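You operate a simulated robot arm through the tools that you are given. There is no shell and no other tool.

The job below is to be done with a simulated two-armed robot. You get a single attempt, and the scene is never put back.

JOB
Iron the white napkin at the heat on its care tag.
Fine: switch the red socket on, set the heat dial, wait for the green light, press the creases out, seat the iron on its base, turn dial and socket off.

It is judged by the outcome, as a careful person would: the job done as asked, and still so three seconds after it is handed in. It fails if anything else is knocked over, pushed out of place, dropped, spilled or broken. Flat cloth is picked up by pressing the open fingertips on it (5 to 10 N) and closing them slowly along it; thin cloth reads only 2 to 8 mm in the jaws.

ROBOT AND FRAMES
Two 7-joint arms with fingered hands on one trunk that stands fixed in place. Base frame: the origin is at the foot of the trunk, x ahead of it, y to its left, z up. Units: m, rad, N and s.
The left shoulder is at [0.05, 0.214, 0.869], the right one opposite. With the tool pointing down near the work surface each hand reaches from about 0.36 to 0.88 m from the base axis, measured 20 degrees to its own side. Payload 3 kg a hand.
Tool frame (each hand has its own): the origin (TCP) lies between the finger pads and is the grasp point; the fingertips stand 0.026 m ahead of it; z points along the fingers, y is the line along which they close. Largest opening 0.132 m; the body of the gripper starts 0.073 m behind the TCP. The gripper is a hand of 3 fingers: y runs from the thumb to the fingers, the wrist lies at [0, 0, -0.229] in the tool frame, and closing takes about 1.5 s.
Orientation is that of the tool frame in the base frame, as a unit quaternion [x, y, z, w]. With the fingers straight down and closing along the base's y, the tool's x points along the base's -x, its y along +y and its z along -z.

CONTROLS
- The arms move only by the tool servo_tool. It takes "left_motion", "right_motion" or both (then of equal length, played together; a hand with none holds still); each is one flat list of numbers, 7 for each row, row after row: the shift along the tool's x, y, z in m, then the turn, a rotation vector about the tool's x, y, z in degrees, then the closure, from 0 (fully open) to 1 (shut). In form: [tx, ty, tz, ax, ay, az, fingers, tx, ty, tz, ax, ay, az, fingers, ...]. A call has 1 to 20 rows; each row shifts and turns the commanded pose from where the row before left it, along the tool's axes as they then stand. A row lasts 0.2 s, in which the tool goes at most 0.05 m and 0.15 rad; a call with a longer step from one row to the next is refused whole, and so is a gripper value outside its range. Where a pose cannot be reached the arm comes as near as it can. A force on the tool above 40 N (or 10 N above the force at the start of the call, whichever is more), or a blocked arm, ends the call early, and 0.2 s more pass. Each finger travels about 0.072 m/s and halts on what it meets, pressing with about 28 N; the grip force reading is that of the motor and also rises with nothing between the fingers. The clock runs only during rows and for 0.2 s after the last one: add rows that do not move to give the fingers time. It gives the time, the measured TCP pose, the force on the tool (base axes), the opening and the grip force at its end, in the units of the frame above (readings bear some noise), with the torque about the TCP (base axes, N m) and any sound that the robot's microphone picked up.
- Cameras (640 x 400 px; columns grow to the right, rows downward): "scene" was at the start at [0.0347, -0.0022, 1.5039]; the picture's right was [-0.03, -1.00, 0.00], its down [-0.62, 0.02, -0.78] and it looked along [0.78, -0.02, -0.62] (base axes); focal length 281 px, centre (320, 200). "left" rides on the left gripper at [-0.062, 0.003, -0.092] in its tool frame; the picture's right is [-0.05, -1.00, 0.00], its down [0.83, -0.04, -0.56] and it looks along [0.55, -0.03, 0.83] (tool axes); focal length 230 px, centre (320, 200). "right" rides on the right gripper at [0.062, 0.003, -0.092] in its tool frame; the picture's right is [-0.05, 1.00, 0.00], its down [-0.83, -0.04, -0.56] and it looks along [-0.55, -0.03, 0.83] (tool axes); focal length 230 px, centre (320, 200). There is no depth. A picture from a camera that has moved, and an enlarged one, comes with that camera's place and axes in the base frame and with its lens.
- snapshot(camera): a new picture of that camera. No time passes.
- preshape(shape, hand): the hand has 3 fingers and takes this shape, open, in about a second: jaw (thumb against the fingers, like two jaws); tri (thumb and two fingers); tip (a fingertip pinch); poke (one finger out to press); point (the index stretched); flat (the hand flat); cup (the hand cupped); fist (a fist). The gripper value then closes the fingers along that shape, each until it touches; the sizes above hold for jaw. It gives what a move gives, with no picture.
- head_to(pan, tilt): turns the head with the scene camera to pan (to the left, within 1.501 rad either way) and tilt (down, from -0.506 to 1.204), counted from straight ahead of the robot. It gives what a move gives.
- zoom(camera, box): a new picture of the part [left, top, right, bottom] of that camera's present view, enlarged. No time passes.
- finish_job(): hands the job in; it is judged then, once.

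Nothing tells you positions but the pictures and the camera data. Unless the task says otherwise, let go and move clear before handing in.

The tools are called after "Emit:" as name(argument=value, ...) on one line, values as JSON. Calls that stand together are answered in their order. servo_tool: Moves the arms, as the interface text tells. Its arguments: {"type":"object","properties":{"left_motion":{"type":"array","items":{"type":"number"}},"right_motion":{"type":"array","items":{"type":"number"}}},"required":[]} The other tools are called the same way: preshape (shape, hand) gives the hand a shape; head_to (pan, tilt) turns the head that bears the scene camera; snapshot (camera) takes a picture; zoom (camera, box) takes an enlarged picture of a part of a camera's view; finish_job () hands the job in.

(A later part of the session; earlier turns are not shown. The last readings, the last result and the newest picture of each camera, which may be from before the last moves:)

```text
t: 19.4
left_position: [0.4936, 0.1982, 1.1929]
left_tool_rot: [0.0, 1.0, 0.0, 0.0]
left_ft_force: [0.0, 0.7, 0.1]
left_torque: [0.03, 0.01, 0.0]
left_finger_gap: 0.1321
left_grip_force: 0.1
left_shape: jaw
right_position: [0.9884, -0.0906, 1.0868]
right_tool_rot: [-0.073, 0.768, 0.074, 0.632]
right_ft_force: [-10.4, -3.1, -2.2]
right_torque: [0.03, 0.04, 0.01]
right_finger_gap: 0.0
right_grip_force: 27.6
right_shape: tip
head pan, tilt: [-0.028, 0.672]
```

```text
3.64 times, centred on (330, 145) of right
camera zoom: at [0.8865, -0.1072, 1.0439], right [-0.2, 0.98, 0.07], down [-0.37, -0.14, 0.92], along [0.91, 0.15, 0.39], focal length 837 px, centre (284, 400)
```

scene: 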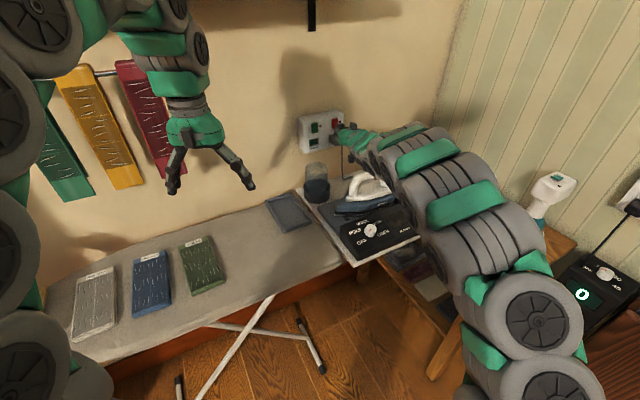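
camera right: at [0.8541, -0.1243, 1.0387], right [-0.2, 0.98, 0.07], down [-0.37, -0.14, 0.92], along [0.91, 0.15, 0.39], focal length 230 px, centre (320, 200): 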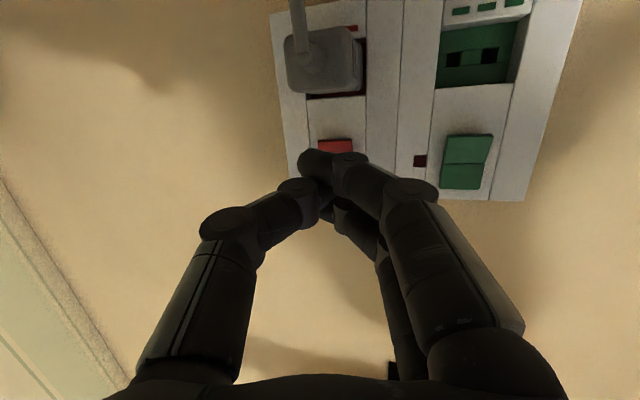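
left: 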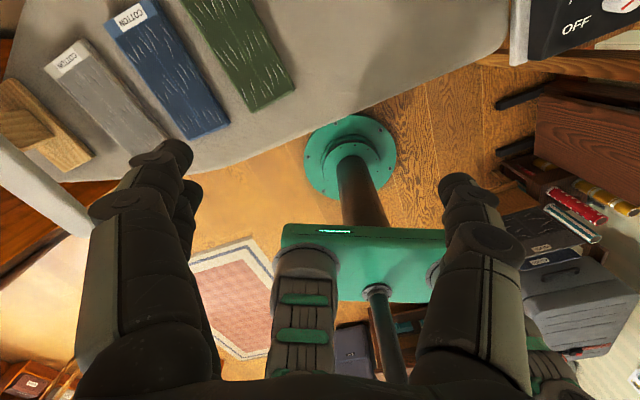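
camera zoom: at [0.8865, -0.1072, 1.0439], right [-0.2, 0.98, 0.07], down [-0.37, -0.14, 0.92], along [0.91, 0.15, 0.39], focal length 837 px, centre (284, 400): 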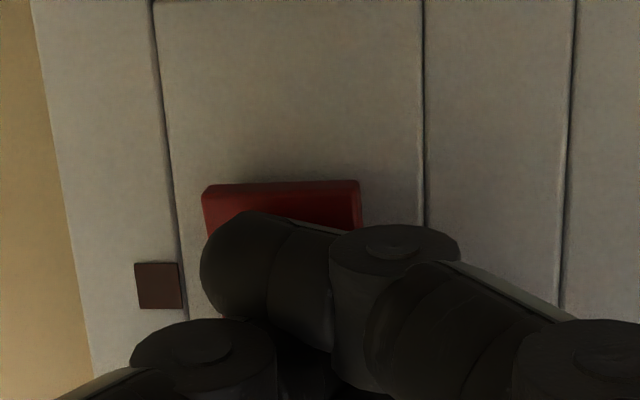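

I got contact at about 11 N, but the torque reading puts it on the upper half of the rocker, touched by the upper finger, and the lamp is still dark. I'll back off about 1 cm, tip the hand slightly down so that finger is about 17 mm lower, and press again.

Emit:
servo_tool(right_motion=[0.0021, -0.0031, -0.0114, 0, 0, 0, 1, 0.0147, -0.0003, 0.0029, 0, 4, 0, 1, 0, 0, 0, 0, 0, 0, 1, -0.0022, 0.0023, 0.0084, 0, 0, 0, 1, 0, 0, 0, 0, 0, 0, 1])

Emit:
zoom(camera="scene", box=[310, 100, 374, 140])

Emit:
zoom(camera="right", box=[260, 60, 400, 200])

```text
t: 20.6
left_position: [0.4952, 0.1988, 1.1914]
left_tool_rot: [0.0, 1.0, 0.0, 0.0]
left_ft_force: [-0.1, 0.3, 0.2]
left_torque: [0.0, 0.01, -0.01]
left_finger_gap: 0.1319
left_grip_force: 0.0
left_shape: jaw
right_position: [0.985, -0.0899, 1.0711]
right_tool_rot: [-0.076, 0.789, 0.072, 0.605]
right_ft_force: [-2.7, -1.7, -0.9]
right_torque: [0.0, -0.01, -0.04]
right_finger_gap: 0.0002
right_grip_force: 27.8
right_shape: tip
head pan, tilt: [-0.028, 0.672]
```

```text
10.00 times, centred on (342, 120) of scene
camera zoom: at [0.0347, -0.0023, 1.5039], right [-0.03, -1.0, 0.0], down [-0.62, 0.02, -0.78], along [0.78, -0.02, -0.62], focal length 2813 px, centre (100, 1000)
```

zoom: 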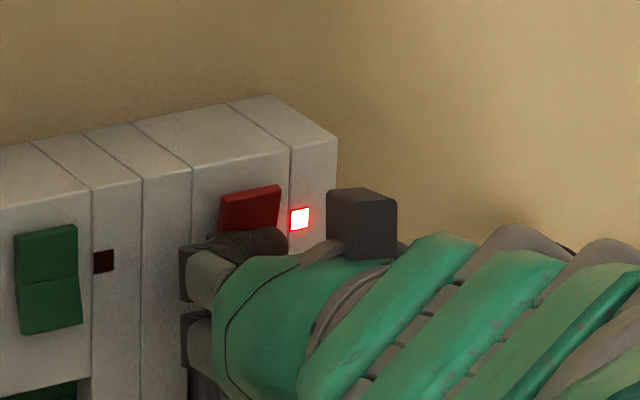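

```text
2.86 times, centred on (330, 130) of right
camera zoom: at [0.8823, -0.1068, 1.037], right [-0.19, 0.98, 0.07], down [-0.3, -0.13, 0.94], along [0.93, 0.16, 0.32], focal length 657 px, centre (291, 400)
```

zoom: 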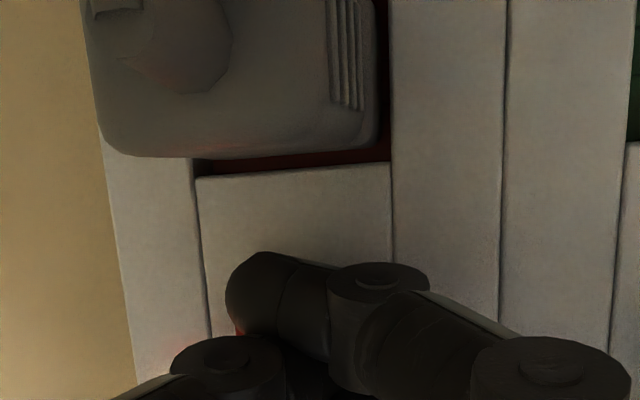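

The red socket's lamp is lit, so the power is on. I'll back the hand away from the socket, lift, retreat along the same path and turn the fingers down for the dial.

Emit:
servo_tool(right_motion=[0.0096, -0.0104, -0.0374, 0, 0, 0, 1, -0.029, 0.0007, -0.0077, 0, 0, 0, 1, -0.029, 0.0007, -0.0077, 0, 0, 0, 1, 0, 0, -0.045, 0, 0, 0, 1, 0, 0, -0.045, 0, 0, 0, 1, 0, 0, -0.045, 0, 0, 0, 1, 0, 0, -0.045, 0, 0, 0, 1, 0, 0, -0.045, 0, 0, 0, 1, 0, 0, -0.045, 0, 0, 0, 1, 0, 0, -0.045, 0, 0, 0, 1, 0, 0, -0.045, 0, 0, 0, 1, 0, 0, -0.045, 0, 0, 0, 1])

Emit:
snapshot(camera="scene")

Emit:
zoom(camera="scene", box=[290, 90, 450, 270])

```text
t: 23.2
left_position: [0.4954, 0.1994, 1.1936]
left_tool_rot: [0.0, 1.0, -0.001, 0.0]
left_ft_force: [-0.2, -0.5, -0.4]
left_torque: [-0.03, 0.0, 0.03]
left_finger_gap: 0.132
left_grip_force: 0.1
left_shape: jaw
right_position: [0.5656, -0.1938, 1.2338]
right_tool_rot: [-0.076, 0.79, 0.072, 0.605]
right_ft_force: [-0.5, 0.9, -0.1]
right_torque: [-0.01, 0.01, -0.04]
right_finger_gap: 0.0
right_grip_force: 27.8
right_shape: tip
head pan, tilt: [-0.028, 0.672]
```

```text
taken
```

scene: 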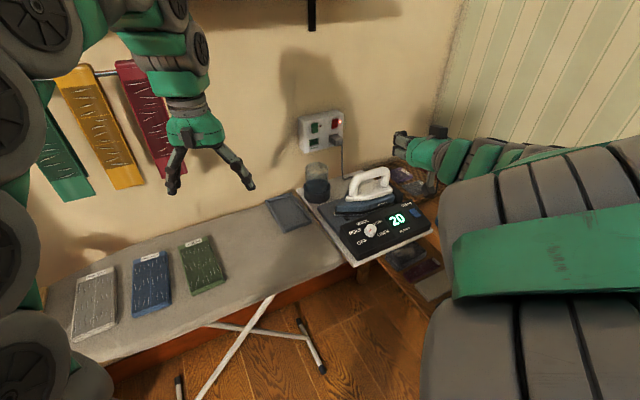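

```text
2.22 times, centred on (370, 180) of scene
camera zoom: at [0.0346, -0.0022, 1.5039], right [-0.03, -1.0, 0.0], down [-0.62, 0.02, -0.78], along [0.78, -0.02, -0.62], focal length 625 px, centre (209, 244)
```

zoom: 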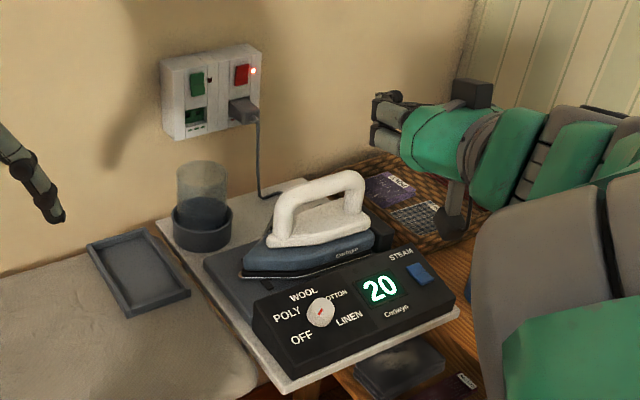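

The display came on showing 20. I'll turn the right hand to point straight down and open it for a closer look at the panel.

Emit:
servo_tool(right_motion=[0, 0, 0, 0, 8, 0, 1, 0, 0, 0, 0, 8, 0, 1, 0, 0, 0, 0, 8, 0, 1, 0, 0, 0, 0, 8, 0, 1, 0, 0, 0, 0, 8, 0, 1, 0, 0, 0, 0, 8, 0, 1, 0, 0, 0, 0, 8, 0, 1, 0, 0, 0, 0, 8, 0, 1, 0, 0, 0, 0, 8, 0, 1, 0, 0, 0, 0, 3, 0, 1])

Emit:
preshape(shape="jaw", hand="right")

Emit:
snapshot(camera="right")

Emit:
snapshot(camera="scene")

```text
t: 25.4
left_position: [0.4949, 0.2, 1.1926]
left_tool_rot: [0.0, 1.0, -0.001, 0.0]
left_ft_force: [-0.7, -0.2, -0.1]
left_torque: [0.02, -0.03, 0.0]
left_finger_gap: 0.132
left_grip_force: 0.0
left_shape: jaw
right_position: [0.5631, -0.1901, 1.2445]
right_tool_rot: [-0.105, 0.993, 0.016, 0.047]
right_ft_force: [0.4, 0.0, 0.0]
right_torque: [0.0, 0.0, 0.0]
right_finger_gap: 0.0
right_grip_force: 27.9
right_shape: tip
right hand out of reach, approached as far as the arm can: row 9, 10
head pan, tilt: [-0.028, 0.672]
```

```text
t: 26.3
left_position: [0.4943, 0.1988, 1.1931]
left_tool_rot: [0.0, 1.0, 0.0, 0.001]
left_ft_force: [1.2, 0.2, -0.6]
left_torque: [0.02, -0.02, 0.02]
left_finger_gap: 0.1321
left_grip_force: 0.0
left_shape: jaw
right_position: [0.5624, -0.1903, 1.2428]
right_tool_rot: [-0.105, 0.993, 0.017, 0.047]
right_ft_force: [-0.1, -0.2, -0.1]
right_torque: [0.01, -0.03, -0.01]
right_finger_gap: 0.1316
right_grip_force: 0.0
right_shape: jaw
head pan, tilt: [-0.028, 0.672]
```

```text
taken
camera right: at [0.4929, -0.2038, 1.3296], right [-0.16, 0.99, 0.03], down [0.77, 0.11, 0.63], along [0.62, 0.12, -0.77], focal length 230 px, centre (320, 200)
```

right: 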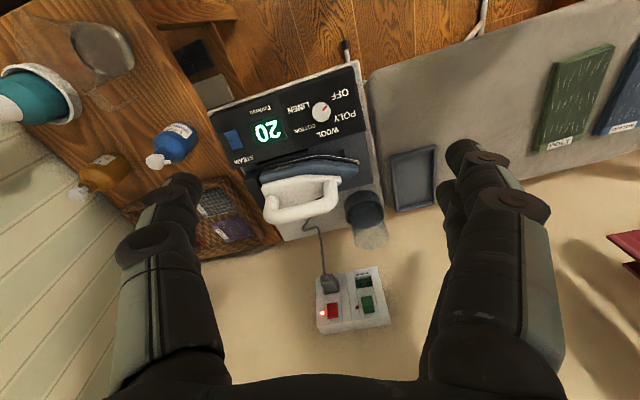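

```text
taken
```

scene: 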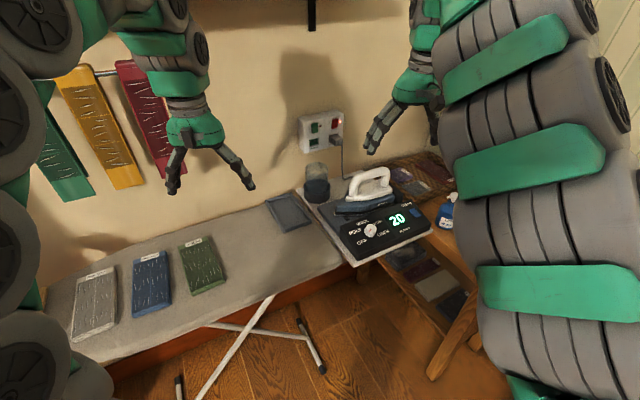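

Now I'll lower the right hand over the area in front of the panel for a close look at the dial and the panel slope.

Emit:
servo_tool(right_motion=[0.0176, 0.0074, 0.0343, 0, 0, 0, 0, 0.0176, 0.0074, 0.0343, 0, 0, 0, 0, 0.0176, 0.0074, 0.0343, 0, 0, 0, 0, 0.0176, 0.0074, 0.0343, 0, 0, 0, 0, 0, 0, 0, 0, 0, 0, 0])

Emit:
snapshot(camera="right")

Emit:
zoom(camera="right", box=[200, 80, 420, 220])

Emit:
zoom(camera="scene", box=[330, 195, 442, 270])

```text
t: 27.5
left_position: [0.495, 0.2003, 1.1919]
left_tool_rot: [0.0, 1.0, 0.0, 0.0]
left_ft_force: [-0.9, 0.0, 1.0]
left_torque: [0.02, 0.03, -0.01]
left_finger_gap: 0.1317
left_grip_force: 0.1
left_shape: jaw
right_position: [0.4989, -0.1689, 1.1017]
right_tool_rot: [-0.105, 0.993, 0.018, 0.048]
right_ft_force: [-0.2, 0.1, -0.4]
right_torque: [-0.02, -0.02, -0.01]
right_finger_gap: 0.1318
right_grip_force: 0.0
right_shape: jaw
head pan, tilt: [-0.028, 0.672]
```

```text
taken
camera right: at [0.4297, -0.183, 1.1871], right [-0.16, 0.99, 0.03], down [0.77, 0.11, 0.63], along [0.62, 0.12, -0.77], focal length 230 px, centre (320, 200)
```

right: 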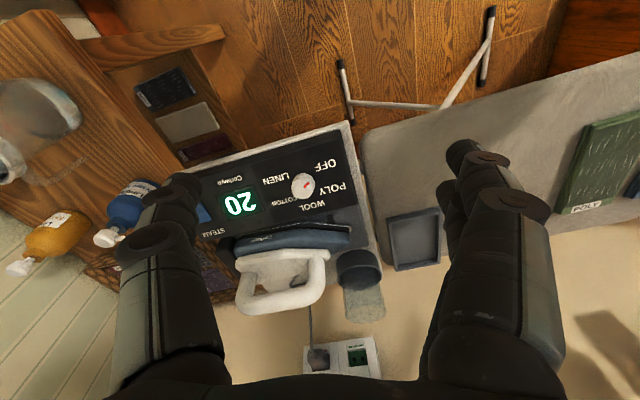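

```text
2.86 times, centred on (310, 150) of right
camera zoom: at [0.4297, -0.183, 1.1871], right [-0.16, 0.99, 0.03], down [0.77, 0.11, 0.63], along [0.62, 0.12, -0.77], focal length 657 px, centre (349, 343)
```

zoom: 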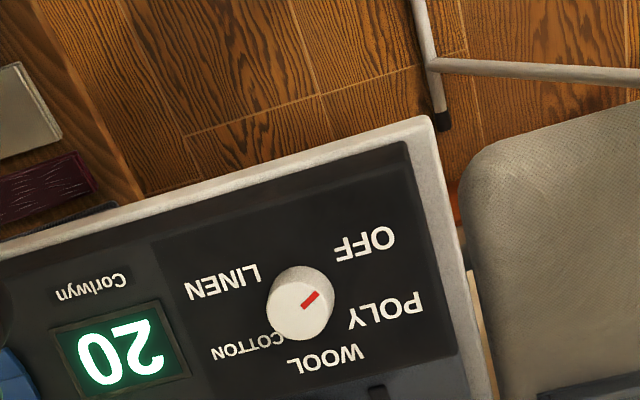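

```text
5.33 times, centred on (386, 232) of scene
camera zoom: at [0.0347, -0.0022, 1.5039], right [-0.03, -1.0, 0.0], down [-0.62, 0.02, -0.78], along [0.78, -0.02, -0.62], focal length 1500 px, centre (-32, 27)
```

zoom: 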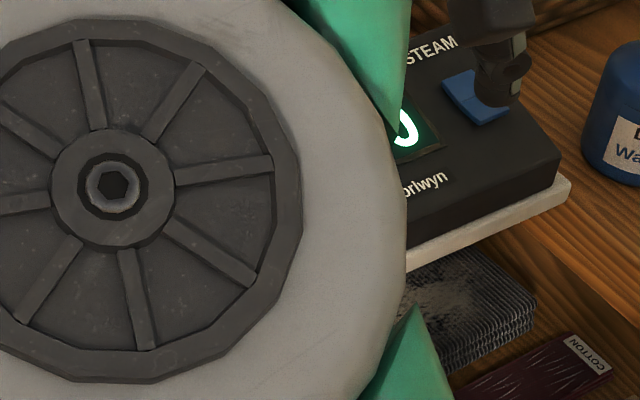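

From two views I get the knob top at about (0.632,-0.169,0.917) and the panel sloped about 15° toward me. The knob is about 32 mm across, and COTTON is 180° clockwise from OFF. I'll align the hand square to the panel and pre-turn it 90° counter-clockwise.

Emit:
servo_tool(right_motion=[0, 0, 0, -1.17, -4.4, 0, 0.4, 0, 0, 0, -1.17, -4.4, 0, 0.4, 0, 0, 0, 0, 0, -8.2, 0.4, 0, 0, 0, 0, 0, -8.2, 0.4, 0, 0, 0, 0, 0, -8.2, 0.4, 0, 0, 0, 0, 0, -8.2, 0.4, 0, 0, 0, 0, 0, -8.2, 0.4, 0, 0, 0, 0, 0, -8.2, 0.4, 0, 0, 0, 0, 0, -8.2, 0.4, 0, 0, 0, 0, 0, -8.2, 0.4, 0, 0, 0, 0, 0, -8.2, 0.4, 0, 0, 0, 0, 0, -8.2, 0.4, 0, 0, 0, 0, 0, -8.0, 0.4])

Emit:
snapshot(camera="scene")

Emit:
snapshot(camera="right")

```text
t: 30.3
left_position: [0.4944, 0.1984, 1.1926]
left_tool_rot: [0.0, 1.0, 0.0, 0.0]
left_ft_force: [-0.1, 0.0, 0.3]
left_torque: [0.01, -0.02, 0.02]
left_finger_gap: 0.1316
left_grip_force: 0.0
left_shape: jaw
right_position: [0.5011, -0.1692, 1.101]
right_tool_rot: [0.772, -0.623, 0.054, -0.117]
right_ft_force: [0.2, 0.1, 0.1]
right_torque: [-0.02, 0.02, -0.04]
right_finger_gap: 0.0798
right_grip_force: 0.1
right_shape: jaw
head pan, tilt: [-0.028, 0.672]
```

```text
taken
```

scene: 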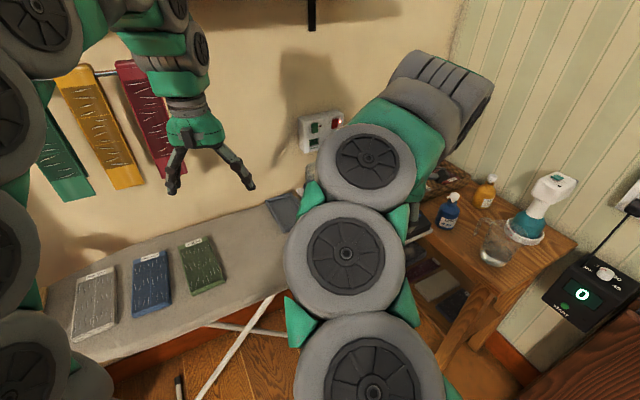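

```text
taken
camera right: at [0.4889, -0.2411, 1.1861], right [-0.96, -0.15, -0.24], down [-0.27, 0.75, 0.6], along [0.1, 0.64, -0.76], focal length 230 px, centre (320, 200)
```

right: 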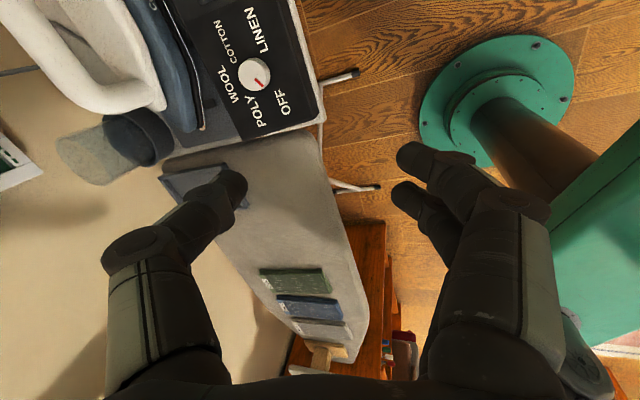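

The hand turned without trouble. I'll narrow the jaw to about 6 cm so it clears the iron and hover above the knob.

Emit:
servo_tool(right_motion=[0.01, -0.01965, 0.0347, 0, 0, 0, 0.55, 0.01, -0.01965, 0.0347, 0, 0, 0, 0.55, 0.01, -0.01965, 0.0347, 0, 0, 0, 0.55, 0.01, -0.01965, 0.0347, 0, 0, 0, 0.55, 0, 0, 0, 0, 0, 0, 0.55])

Emit:
snapshot(camera="right")

Emit:
zoom(camera="right", box=[200, 100, 440, 250])

Emit:
snapshot(camera="left")

```text
t: 31.5
left_position: [0.4952, 0.1989, 1.1921]
left_tool_rot: [0.0, 1.0, 0.0, 0.001]
left_ft_force: [-0.1, -0.4, 0.1]
left_torque: [-0.02, 0.0, -0.01]
left_finger_gap: 0.1319
left_grip_force: 0.1
left_shape: jaw
right_position: [0.6196, -0.1765, 0.9851]
right_tool_rot: [0.771, -0.624, 0.055, -0.117]
right_ft_force: [0.5, 0.2, 0.6]
right_torque: [-0.03, 0.0, 0.01]
right_finger_gap: 0.0597
right_grip_force: 0.0
right_shape: jaw
head pan, tilt: [-0.028, 0.672]
```

```text
taken
camera right: at [0.607, -0.2472, 1.0695], right [-0.96, -0.14, -0.24], down [-0.27, 0.75, 0.6], along [0.1, 0.64, -0.76], focal length 230 px, centre (320, 200)
```

right: 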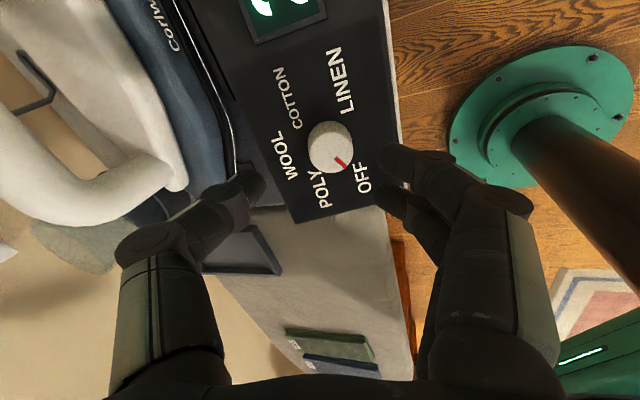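

```text
2.67 times, centred on (320, 175) of right
camera zoom: at [0.607, -0.2472, 1.0695], right [-0.96, -0.14, -0.24], down [-0.27, 0.75, 0.6], along [0.1, 0.64, -0.76], focal length 614 px, centre (320, 267)
```

zoom: 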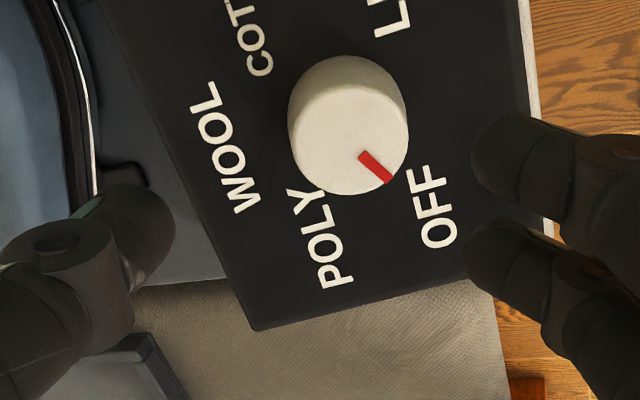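

```text
taken
camera left: at [0.5557, 0.2013, 1.2842], right [0.05, -1.0, 0.0], down [-0.83, -0.04, 0.56], along [-0.55, -0.03, -0.83], focal length 230 px, centre (320, 200)
```

left: 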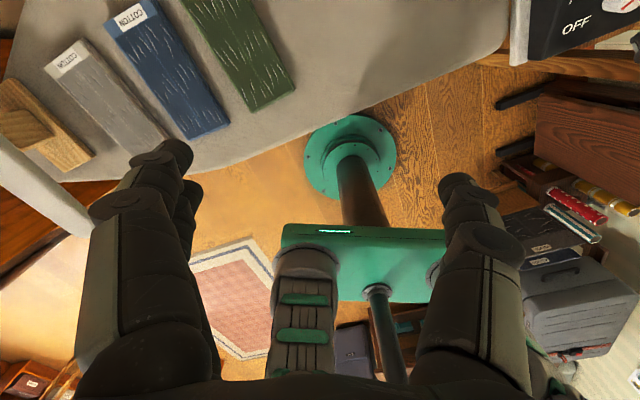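

The knob top refines to (0.624,-0.167,0.924), with a height of about 20 mm. I'll centre on it and descend halfway, then check.

Emit:
servo_tool(right_motion=[-0.0023, 0.0046, 0.014, 0, 0, 0, 0.55, -0.0023, 0.0046, 0.014, 0, 0, 0, 0.55, 0, 0, 0, 0, 0, 0, 0.55])

Emit:
snapshot(camera="right")

```text
t: 32.3
left_position: [0.4959, 0.1996, 1.1926]
left_tool_rot: [0.0, 1.0, 0.0, 0.0]
left_ft_force: [-0.1, 0.2, -1.5]
left_torque: [0.0, 0.02, -0.02]
left_finger_gap: 0.1317
left_grip_force: 0.1
left_shape: jaw
right_position: [0.6144, -0.1713, 0.9561]
right_tool_rot: [0.772, -0.623, 0.053, -0.119]
right_ft_force: [-0.3, -0.1, 0.3]
right_torque: [0.01, -0.04, -0.01]
right_finger_gap: 0.0597
right_grip_force: 0.1
right_shape: jaw
head pan, tilt: [-0.028, 0.672]
```

```text
taken
camera right: at [0.603, -0.2423, 1.04], right [-0.96, -0.14, -0.24], down [-0.27, 0.75, 0.6], along [0.1, 0.64, -0.76], focal length 230 px, centre (320, 200)
```

right: 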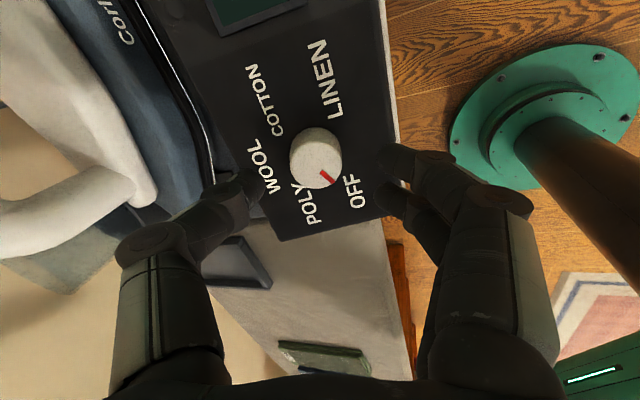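

My estimate matches the picture within about 1 mm. I'll descend the last 2.4 cm around the knob and close on it.

Emit:
servo_tool(right_motion=[0, -0.001, 0.0085, 0, 0, 0, 0.55, 0, -0.001, 0.008, 0, 0, 0, 0.55, 0, 0, 0.008, 0, 0, 0, 0.55, 0, 0, 0, 0, 0, 0, 0.55])

Emit:
snapshot(camera="right")

```text
t: 33.3
left_position: [0.4951, 0.1989, 1.1919]
left_tool_rot: [0.0, 1.0, 0.0, 0.001]
left_ft_force: [-0.2, -0.4, 0.6]
left_torque: [-0.01, -0.03, 0.0]
left_finger_gap: 0.1321
left_grip_force: 0.1
left_shape: jaw
right_position: [0.62, -0.168, 0.9304]
right_tool_rot: [0.772, -0.623, 0.054, -0.118]
right_ft_force: [-0.2, 0.4, -0.3]
right_torque: [0.01, 0.02, -0.02]
right_finger_gap: 0.0599
right_grip_force: 0.0
right_shape: jaw
head pan, tilt: [-0.028, 0.672]
```

```text
taken
camera right: at [0.6092, -0.2391, 1.0151], right [-0.96, -0.14, -0.24], down [-0.27, 0.75, 0.6], along [0.1, 0.64, -0.76], focal length 230 px, centre (320, 200)
```

right: 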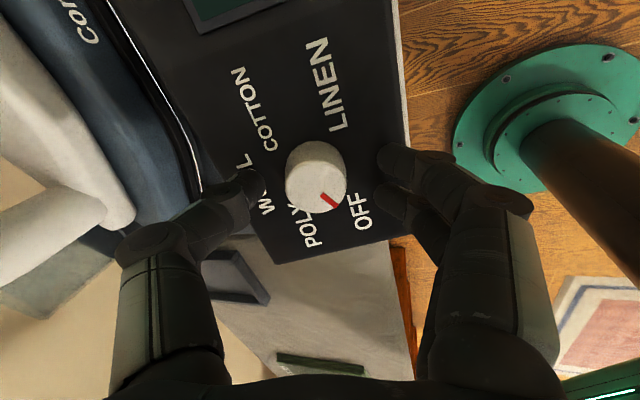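

The fingers straddle the knob with no contact forces. Closing now.

Emit:
servo_tool(right_motion=[0, -0.0015, 0, 0, 0, 0, 0.65, 0, 0, 0, 0, 0, 0, 0.8, 0, 0, 0, 0, 0, 0, 1, 0, 0, 0, 0, 0, 0, 1, 0, 0, 0, 0, 0, 0, 1])

Emit:
zoom(camera="right", box=[200, 100, 440, 250])

```text
t: 34.5
left_position: [0.4947, 0.1997, 1.192]
left_tool_rot: [0.0, 1.0, 0.001, -0.001]
left_ft_force: [0.3, -0.1, 0.2]
left_torque: [-0.02, 0.01, -0.01]
left_finger_gap: 0.1319
left_grip_force: 0.0
left_shape: jaw
right_position: [0.6213, -0.1689, 0.9309]
right_tool_rot: [0.772, -0.623, 0.054, -0.118]
right_ft_force: [1.9, 2.6, -1.3]
right_torque: [0.05, 0.0, 0.0]
right_finger_gap: 0.0226
right_grip_force: 28.2
right_shape: jaw
head pan, tilt: [-0.028, 0.672]
```

```text
2.67 times, centred on (320, 175) of right
camera zoom: at [0.6101, -0.2389, 1.0159], right [-0.96, -0.14, -0.24], down [-0.27, 0.75, 0.6], along [0.1, 0.64, -0.76], focal length 614 px, centre (320, 267)
```

zoom: 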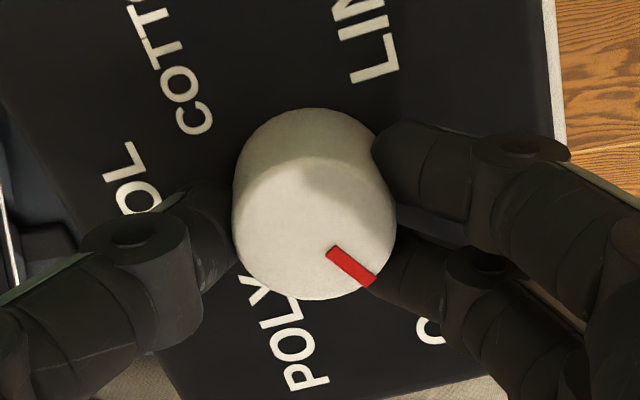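

The knob is held firmly. I'll turn it clockwise about 40° and check.

Emit:
servo_tool(right_motion=[0, 0, 0, 0, 0, 8, 1, 0, 0, 0, 0, 0, 8, 1, 0, 0, 0, 0, 0, 8, 1, 0, 0, 0, 0, 0, 8, 1, 0, 0, 0, 0, 0, 8, 1])

Emit:
snapshot(camera="right")

```text
t: 35.7
left_position: [0.495, 0.1993, 1.192]
left_tool_rot: [0.0, 1.0, -0.001, 0.0]
left_ft_force: [0.3, 0.3, -0.3]
left_torque: [-0.02, 0.0, 0.01]
left_finger_gap: 0.1316
left_grip_force: 0.0
left_shape: jaw
right_position: [0.6219, -0.1671, 0.9326]
right_tool_rot: [-0.511, 0.849, -0.01, 0.129]
right_ft_force: [17.3, 11.3, -2.8]
right_torque: [0.21, -0.33, 0.1]
right_finger_gap: 0.0218
right_grip_force: 27.6
right_shape: jaw
head pan, tilt: [-0.028, 0.672]
```

```text
taken
camera right: at [0.5697, -0.2301, 1.0078], right [-0.84, 0.52, -0.14], down [0.28, 0.64, 0.72], along [0.46, 0.57, -0.68], focal length 230 px, centre (320, 200)
```

right: 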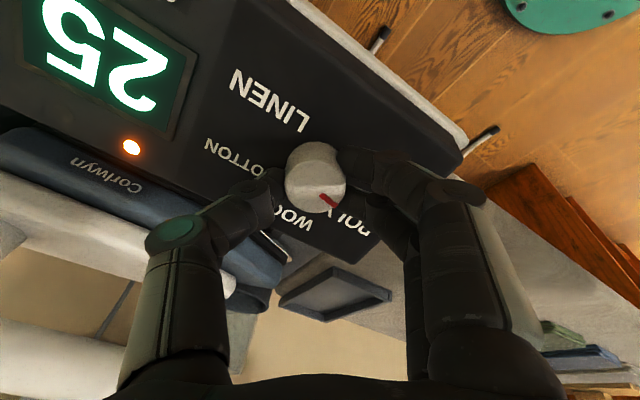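

The dial moved to POLY, the display reads 25 and an orange heating light came on. The side force is about 20 N because I'm slightly off-axis, so I'll shift a couple of millimetres to relieve it.

Emit:
servo_tool(right_motion=[-0.0018, -0.001, 0.0004, 0, 0, 0, 1, 0, 0, 0, 0, 0, 0, 1])

```text
t: 36.3
left_position: [0.4962, 0.1989, 1.1913]
left_tool_rot: [0.0, 1.0, 0.0, 0.0]
left_ft_force: [0.2, -0.2, 0.4]
left_torque: [0.01, 0.03, 0.0]
left_finger_gap: 0.132
left_grip_force: 0.0
left_shape: jaw
right_position: [0.6226, -0.1678, 0.9312]
right_tool_rot: [-0.511, 0.85, -0.009, 0.128]
right_ft_force: [7.2, 6.4, 0.2]
right_torque: [0.12, -0.18, 0.05]
right_finger_gap: 0.0219
right_grip_force: 28.5
right_shape: jaw
head pan, tilt: [-0.028, 0.672]
```

That halved the force (about 5 N/mm), which tells me where the true axis is. I'll continue turning with a small shift each step to follow it.

Emit:
servo_tool(right_motion=[-0.0014, -0.0005, 0.0003, 0, 0, 0, 1, -0.00047, -0.00066, 0, 0, 0, 8, 1, -0.00047, -0.00066, 0, 0, 0, 8, 1, -0.00047, -0.00066, 0, 0, 0, 8, 1, -0.00047, -0.00066, 0, 0, 0, 8, 1, -0.00047, -0.00066, 0, 0, 0, 8, 1])

Emit:
snapshot(camera="right")

```text
t: 37.7
left_position: [0.4949, 0.1996, 1.1926]
left_tool_rot: [0.0, 1.0, 0.0, 0.0]
left_ft_force: [-0.1, 0.0, 0.0]
left_torque: [0.02, 0.01, 0.02]
left_finger_gap: 0.1317
left_grip_force: 0.1
left_shape: jaw
right_position: [0.6274, -0.1685, 0.932]
right_tool_rot: [-0.188, 0.974, 0.034, 0.122]
right_ft_force: [-25.5, -6.0, -7.2]
right_torque: [0.03, 0.5, -0.01]
right_finger_gap: 0.0219
right_grip_force: 27.9
right_shape: jaw
head pan, tilt: [-0.028, 0.672]
```

```text
taken
camera right: at [0.5485, -0.1977, 1.0066], right [-0.33, 0.94, 0.03], down [0.64, 0.2, 0.75], along [0.7, 0.27, -0.67], focal length 230 px, centre (320, 200)
```

right: 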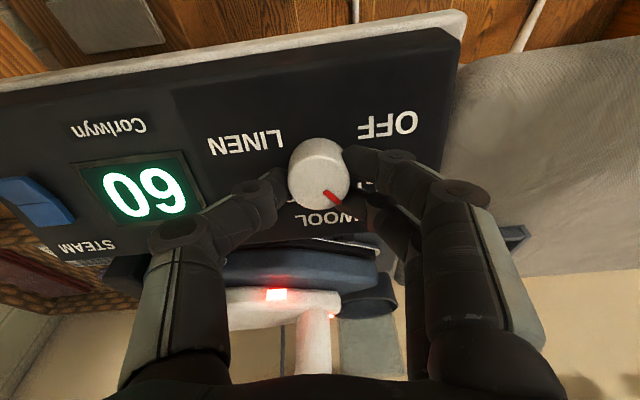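

I over-compensated, and there is now about 27 N the other way. I'll relieve it, open the fingers and re-centre on the knob before turning further.

Emit:
servo_tool(right_motion=[0.002, 0.0003, -0.0002, 0, 0, 0, 1, 0.0019, 0.0003, -0.0002, 0, 0, 0, 1, 0, 0, 0, 0, 0, 0, 0.8, 0, 0, 0, 0, 0, 0, 0.55, 0, 0, 0, 0, 0, 0, 0.55])

Emit:
snapshot(camera="right")

Emit:
zoom(camera="right", box=[200, 100, 440, 250])

```text
t: 38.9
left_position: [0.4947, 0.1994, 1.192]
left_tool_rot: [0.0, 1.0, 0.0, -0.001]
left_ft_force: [-0.9, 0.7, 0.2]
left_torque: [0.02, 0.03, 0.0]
left_finger_gap: 0.1318
left_grip_force: 0.0
left_shape: jaw
right_position: [0.6247, -0.1681, 0.9328]
right_tool_rot: [-0.19, 0.973, 0.034, 0.125]
right_ft_force: [0.0, -0.1, 0.6]
right_torque: [0.0, 0.04, 0.03]
right_finger_gap: 0.059
right_grip_force: 0.2
right_shape: jaw
head pan, tilt: [-0.028, 0.672]
```

```text
taken
camera right: at [0.5459, -0.1979, 1.0059], right [-0.33, 0.94, 0.03], down [0.63, 0.2, 0.75], along [0.7, 0.27, -0.66], focal length 230 px, centre (320, 200)
```

right: 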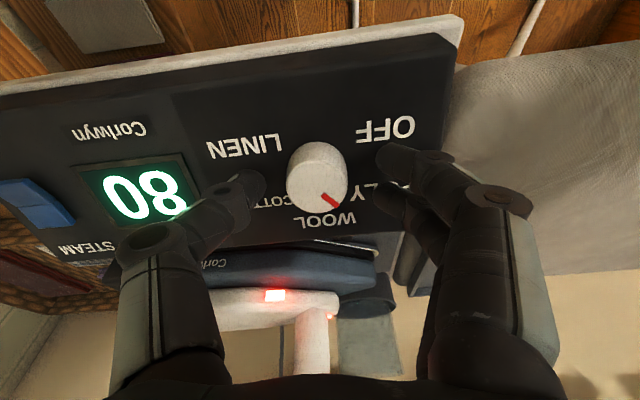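

```text
2.67 times, centred on (320, 175) of right
camera zoom: at [0.5459, -0.1979, 1.0059], right [-0.33, 0.94, 0.03], down [0.63, 0.2, 0.75], along [0.7, 0.27, -0.66], focal length 614 px, centre (320, 267)
```

zoom: 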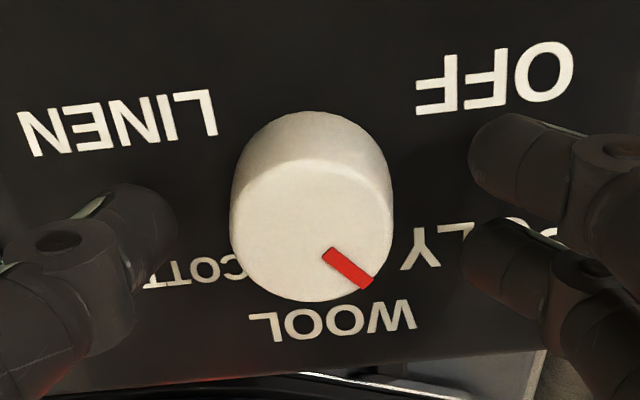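

The dial is now between POLY and WOOL, and the iron is heating (80 and rising). With the fingers open I'll re-centre, swing back about 64° around the knob, and re-grip to finish the turn.

Emit:
servo_tool(right_motion=[0.0008, -0.0017, 0, 0, 0, 0, 0.55, 0, 0, 0, 0, 0, -8, 0.55, 0, 0, 0, 0, 0, -8, 0.55, 0, 0, 0, 0, 0, -8, 0.55, 0, 0, 0, 0, 0, -8, 0.55, 0, 0, 0, 0, 0, -8, 0.55, 0, 0, 0, 0, 0, -8, 0.55, 0, 0, 0, 0, 0, -8, 0.55, 0, 0, 0, 0, 0, -8, 0.55, 0, 0, 0, 0, 0, 0, 0.55])

Emit:
snapshot(camera="right")

Emit:
zoom(camera="right", box=[200, 100, 440, 250])

```text
t: 41.1
left_position: [0.4944, 0.1988, 1.1919]
left_tool_rot: [0.0, 1.0, 0.0, 0.0]
left_ft_force: [0.2, -0.7, 0.5]
left_torque: [-0.02, -0.01, 0.02]
left_finger_gap: 0.1321
left_grip_force: 0.0
left_shape: jaw
right_position: [0.6236, -0.1688, 0.9335]
right_tool_rot: [-0.677, 0.724, -0.038, 0.123]
right_ft_force: [-0.8, 0.1, 0.3]
right_torque: [0.01, 0.01, 0.01]
right_finger_gap: 0.0586
right_grip_force: 0.0
right_shape: jaw
head pan, tilt: [-0.028, 0.672]
```

```text
taken
camera right: at [0.5958, -0.2406, 1.0133], right [-0.97, 0.13, -0.21], down [-0.04, 0.76, 0.65], along [0.25, 0.64, -0.73], focal length 230 px, centre (320, 200)
```

right: 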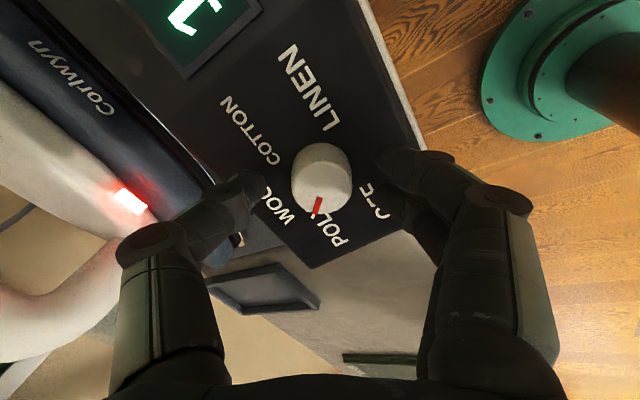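

```text
2.67 times, centred on (320, 175) of right
camera zoom: at [0.5958, -0.2406, 1.0133], right [-0.97, 0.13, -0.21], down [-0.04, 0.76, 0.65], along [0.25, 0.64, -0.73], focal length 614 px, centre (320, 267)
```

zoom: 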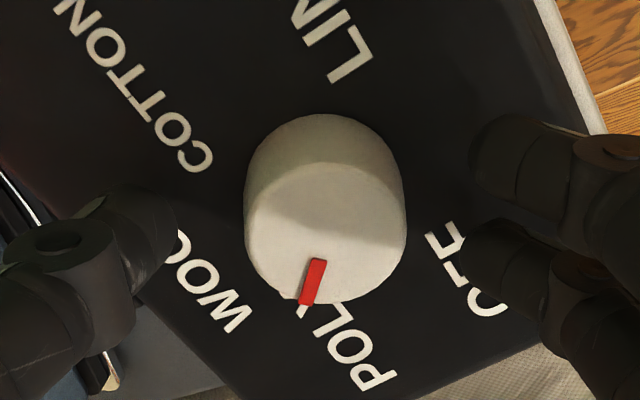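

The knob is centred within about 1 mm and points about a third of the way from POLY to WOOL, so about 97° remains to COTTON. I'll re-grip and turn in 24° bites, watching the force.

Emit:
servo_tool(right_motion=[0, 0, 0, 0, 0, 0, 0.7, 0, 0, 0, 0, 0, 0, 0.85, 0, 0, 0, 0, 0, 0, 1, 0, 0, 0, 0, 0, 0, 1, 0, 0, 0, 0, 0, 0, 1])

Emit:
servo_tool(right_motion=[0, 0, 0, 0, 0, 8, 1, 0, 0, 0, 0, 0, 8, 1, 0, 0, 0, 0, 0, 8, 1])

Emit:
snapshot(camera="right")

```text
t: 42.3
left_position: [0.4932, 0.1993, 1.1928]
left_tool_rot: [0.0, 1.0, -0.001, 0.001]
left_ft_force: [-0.4, -0.1, 0.5]
left_torque: [0.04, 0.02, -0.02]
left_finger_gap: 0.132
left_grip_force: 0.1
left_shape: jaw
right_position: [0.6247, -0.169, 0.9336]
right_tool_rot: [-0.677, 0.725, -0.035, 0.123]
right_ft_force: [0.7, 0.5, -2.3]
right_torque: [0.01, 0.02, -0.01]
right_finger_gap: 0.0228
right_grip_force: 28.1
right_shape: jaw
head pan, tilt: [-0.028, 0.672]
```

```text
t: 43.1
left_position: [0.4944, 0.1988, 1.1925]
left_tool_rot: [0.0, 1.0, 0.001, 0.0]
left_ft_force: [-0.6, 0.5, -0.6]
left_torque: [0.0, 0.02, 0.03]
left_finger_gap: 0.1321
left_grip_force: 0.0
left_shape: jaw
right_position: [0.6253, -0.1696, 0.9328]
right_tool_rot: [-0.511, 0.85, -0.01, 0.128]
right_ft_force: [-2.6, -2.2, 9.1]
right_torque: [0.0, 0.04, 0.02]
right_finger_gap: 0.0231
right_grip_force: 28.1
right_shape: jaw
head pan, tilt: [-0.028, 0.672]
```

```text
taken
camera right: at [0.5723, -0.2323, 1.008], right [-0.84, 0.52, -0.14], down [0.28, 0.64, 0.72], along [0.46, 0.56, -0.68], focal length 230 px, centre (320, 200)
```

right: 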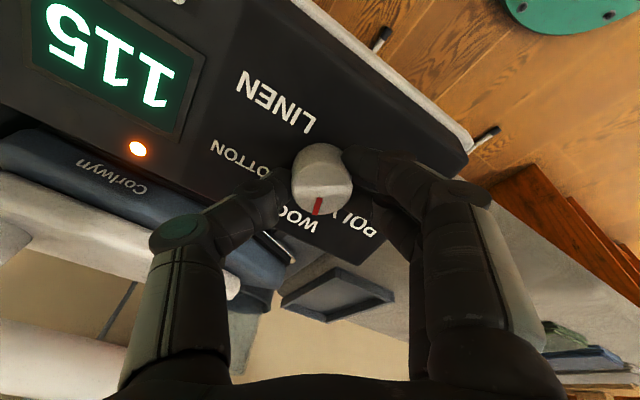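

Smooth this time, and the pointer is nearing WOOL with the temperature at 115. Continuing.

Emit:
servo_tool(right_motion=[0, 0, 0, 0, 0, 8, 1, 0, 0, 0, 0, 0, 8, 1, 0, 0, 0, 0, 0, 8, 1, 0, 0, 0, 0, 0, 8, 1])

Emit:
servo_tool(right_motion=[0, 0, 0, 0, 0, 8, 1, 0, 0, 0, 0, 0, 8, 1, 0, 0, 0, 0, 0, 8, 1])

Emit:
snapshot(camera="right")

```text
t: 44.1
left_position: [0.495, 0.1998, 1.1927]
left_tool_rot: [0.0, 1.0, 0.0, 0.0]
left_ft_force: [0.5, 0.8, -0.5]
left_torque: [0.0, 0.0, -0.01]
left_finger_gap: 0.132
left_grip_force: 0.1
left_shape: jaw
right_position: [0.6235, -0.1688, 0.9331]
right_tool_rot: [-0.257, 0.958, 0.026, 0.126]
right_ft_force: [3.2, -6.1, -2.2]
right_torque: [-0.07, -0.04, 0.03]
right_finger_gap: 0.0227
right_grip_force: 27.8
right_shape: jaw
head pan, tilt: [-0.028, 0.672]
```

```text
t: 44.9
left_position: [0.4935, 0.1987, 1.1938]
left_tool_rot: [0.001, 1.0, 0.0, 0.0]
left_ft_force: [-0.6, 0.4, -0.1]
left_torque: [0.0, -0.02, 0.02]
left_finger_gap: 0.1319
left_grip_force: 0.1
left_shape: jaw
right_position: [0.6246, -0.1709, 0.932]
right_tool_rot: [-0.053, 0.99, 0.052, 0.118]
right_ft_force: [0.7, -5.8, -8.2]
right_torque: [-0.09, 0.01, -0.05]
right_finger_gap: 0.0222
right_grip_force: 27.8
right_shape: jaw
head pan, tilt: [-0.028, 0.672]
```

```text
taken
camera right: at [0.5422, -0.1827, 1.0078], right [-0.06, 0.99, 0.1], down [0.68, -0.03, 0.73], along [0.73, 0.12, -0.67], focal length 230 px, centre (320, 200)
```

right: 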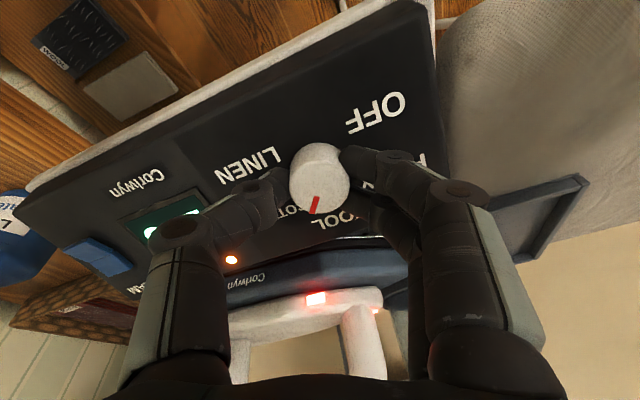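

About +40° on the dial now. I'll turn another 16° and then measure the pointer accurately.

Emit:
servo_tool(right_motion=[0, 0, 0, 0, 0, 8, 1, 0, 0, 0, 0, 0, 8, 1, 0, 0, 0, 0, 0, 0, 1])

Emit:
zoom(camera="right", box=[200, 100, 440, 250])

Emit:
snapshot(camera="scene")

```text
t: 45.7
left_position: [0.4943, 0.1985, 1.192]
left_tool_rot: [0.0, 1.0, 0.001, 0.0]
left_ft_force: [-0.2, -0.4, 0.6]
left_torque: [0.04, -0.01, 0.03]
left_finger_gap: 0.1318
left_grip_force: 0.0
left_shape: jaw
right_position: [0.6233, -0.1688, 0.9332]
right_tool_rot: [0.086, 0.988, 0.067, 0.11]
right_ft_force: [3.7, -8.6, -5.5]
right_torque: [-0.13, -0.08, -0.07]
right_finger_gap: 0.0222
right_grip_force: 28.2
right_shape: jaw
head pan, tilt: [-0.028, 0.672]
```

```text
2.67 times, centred on (320, 175) of right
camera zoom: at [0.5433, -0.1653, 1.0101], right [0.21, 0.97, 0.16], down [0.66, -0.26, 0.7], along [0.72, -0.04, -0.69], focal length 614 px, centre (320, 267)
```

zoom: 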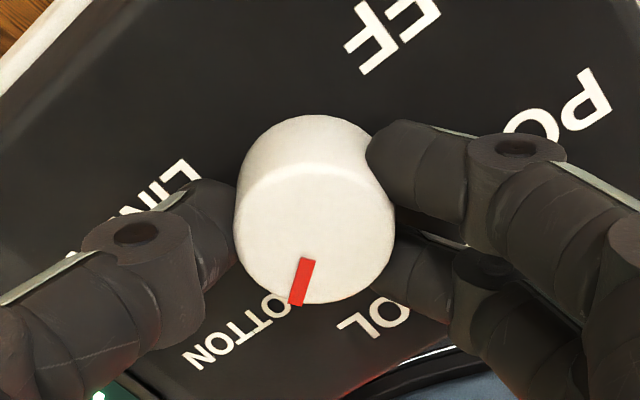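

```text
taken
```

scene: 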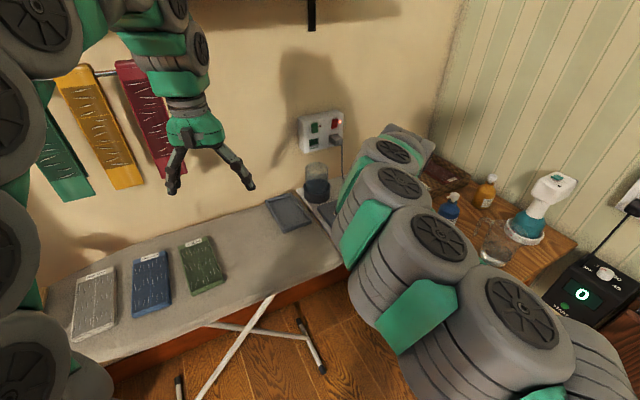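

The pointer measures about 54°, and COTTON is at 60°. I'll turn 5° more, release and check.

Emit:
servo_tool(right_motion=[0, 0, 0, 0, 0, 5.5, 1, 0, 0, 0, 0, 0, 0, 1, 0, 0, 0, 0, 0, 0, 0.8, 0, 0, 0, 0, 0, 0, 0.55, 0, 0, 0, 0, 0, 0, 0.55])

Emit:
zoom(camera="right", box=[200, 100, 440, 250])

Emit:
snapshot(camera="right")

```text
t: 46.9
left_position: [0.495, 0.1989, 1.1917]
left_tool_rot: [0.0, 1.0, 0.0, 0.0]
left_ft_force: [0.2, 0.8, -0.2]
left_torque: [0.03, 0.0, -0.03]
left_finger_gap: 0.1319
left_grip_force: 0.0
left_shape: jaw
right_position: [0.6245, -0.1679, 0.9324]
right_tool_rot: [0.133, 0.983, 0.073, 0.107]
right_ft_force: [0.0, 0.5, 0.0]
right_torque: [0.02, -0.02, -0.01]
right_finger_gap: 0.0587
right_grip_force: 0.0
right_shape: jaw
head pan, tilt: [-0.028, 0.672]
```

```text
2.67 times, centred on (320, 175) of right
camera zoom: at [0.5447, -0.1588, 1.0107], right [0.29, 0.94, 0.18], down [0.65, -0.33, 0.69], along [0.71, -0.08, -0.7], focal length 614 px, centre (320, 267)
```

zoom: 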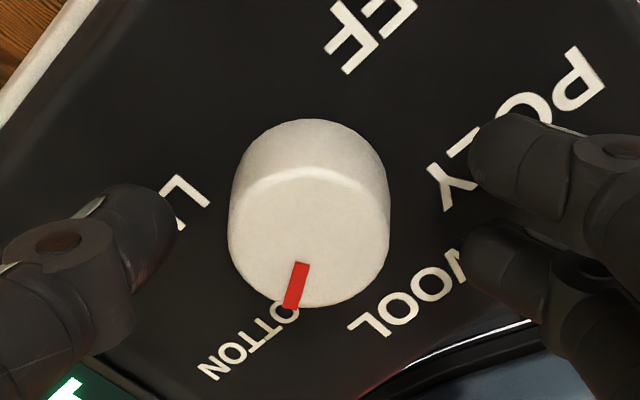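

```text
taken
camera right: at [0.5447, -0.1588, 1.0107], right [0.29, 0.94, 0.18], down [0.65, -0.33, 0.69], along [0.71, -0.08, -0.7], focal length 230 px, centre (320, 200)
```

right: 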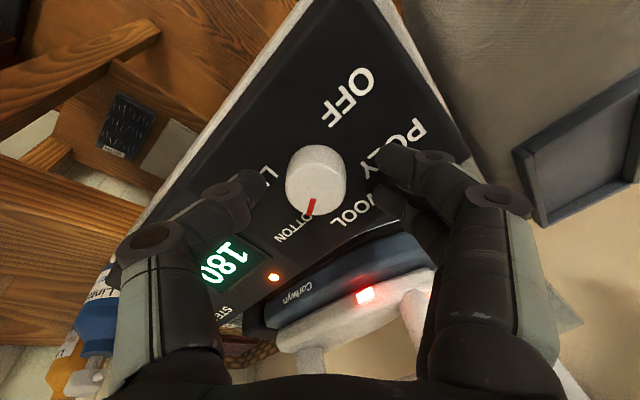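

The pointer is now on COTTON (about 59°), the display reads 180 and the orange light is still on. I'll lift the right hand off and park it to the right so the left arm can reach the iron.

Emit:
servo_tool(right_motion=[0, 0, -0.03, 0, 0, 0, 0.55, 0, 0, -0.045, 0, 0, 0, 0.55, 0, 0, -0.045, 0, 0, 0, 0.55, 0.0068, -0.0369, -0.0144, 0, 0, 0, 0.3, 0.0068, -0.0369, -0.0144, 0, 0, 0, 0.3, 0.0068, -0.0369, -0.0144, 0, 0, 0, 0.3, 0.0068, -0.0369, -0.0144, 0, 0, 0, 0.3, 0.0068, -0.0369, -0.0144, 0, 0, 0, 0.3, 0.0068, -0.0369, -0.0144, 0, 0, 0, 0.3, 0.0068, -0.0369, -0.0144, 0, 0, 0, 0.3, 0.0068, -0.0369, -0.0144, 0, 0, 0, 0.3])

Emit:
snapshot(camera="scene")

Emit:
zoom(camera="scene", box=[290, 150, 450, 270])

Emit:
snapshot(camera="right")

```text
t: 49.3
left_position: [0.4946, 0.1989, 1.1921]
left_tool_rot: [-0.001, 1.0, 0.0, 0.0]
left_ft_force: [0.3, 0.4, -0.3]
left_torque: [0.0, 0.02, 0.02]
left_finger_gap: 0.132
left_grip_force: 0.1
left_shape: jaw
right_position: [0.4467, -0.4632, 1.0968]
right_tool_rot: [0.132, 0.983, 0.072, 0.108]
right_ft_force: [-0.8, -0.8, -0.3]
right_torque: [0.03, 0.0, -0.01]
right_finger_gap: 0.0918
right_grip_force: 0.1
right_shape: jaw
head pan, tilt: [-0.028, 0.672]
```

```text
taken
```

scene: 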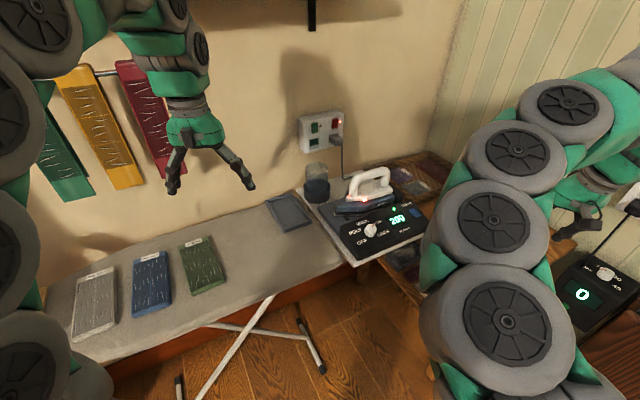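

```text
3.33 times, centred on (370, 210) of scene
camera zoom: at [0.0347, -0.0022, 1.5039], right [-0.03, -1.0, 0.0], down [-0.62, 0.02, -0.78], along [0.78, -0.02, -0.62], focal length 938 px, centre (153, 167)
```

zoom: 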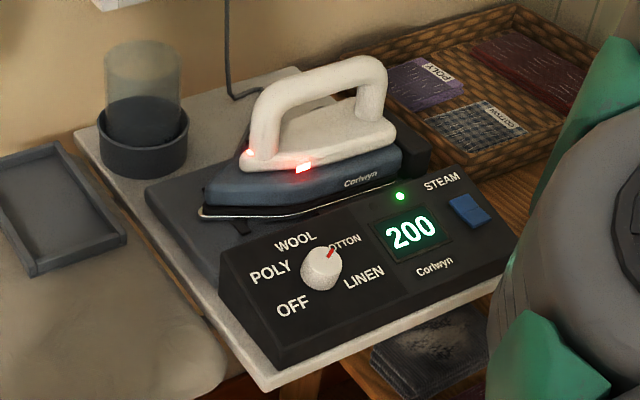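

```text
taken
camera right: at [0.3679, -0.4534, 1.1748], right [0.29, 0.94, 0.18], down [0.64, -0.33, 0.69], along [0.71, -0.09, -0.7], focal length 230 px, centre (320, 200)
```

right: 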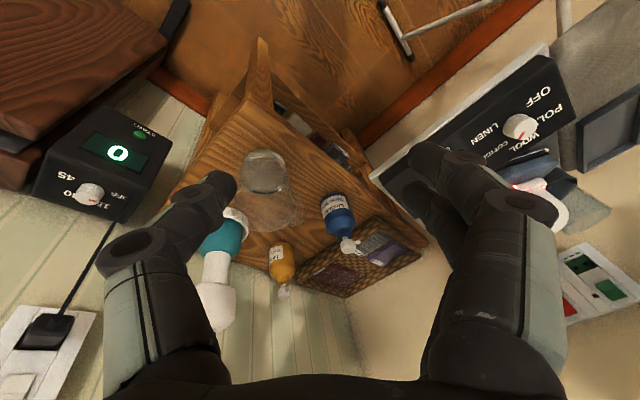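

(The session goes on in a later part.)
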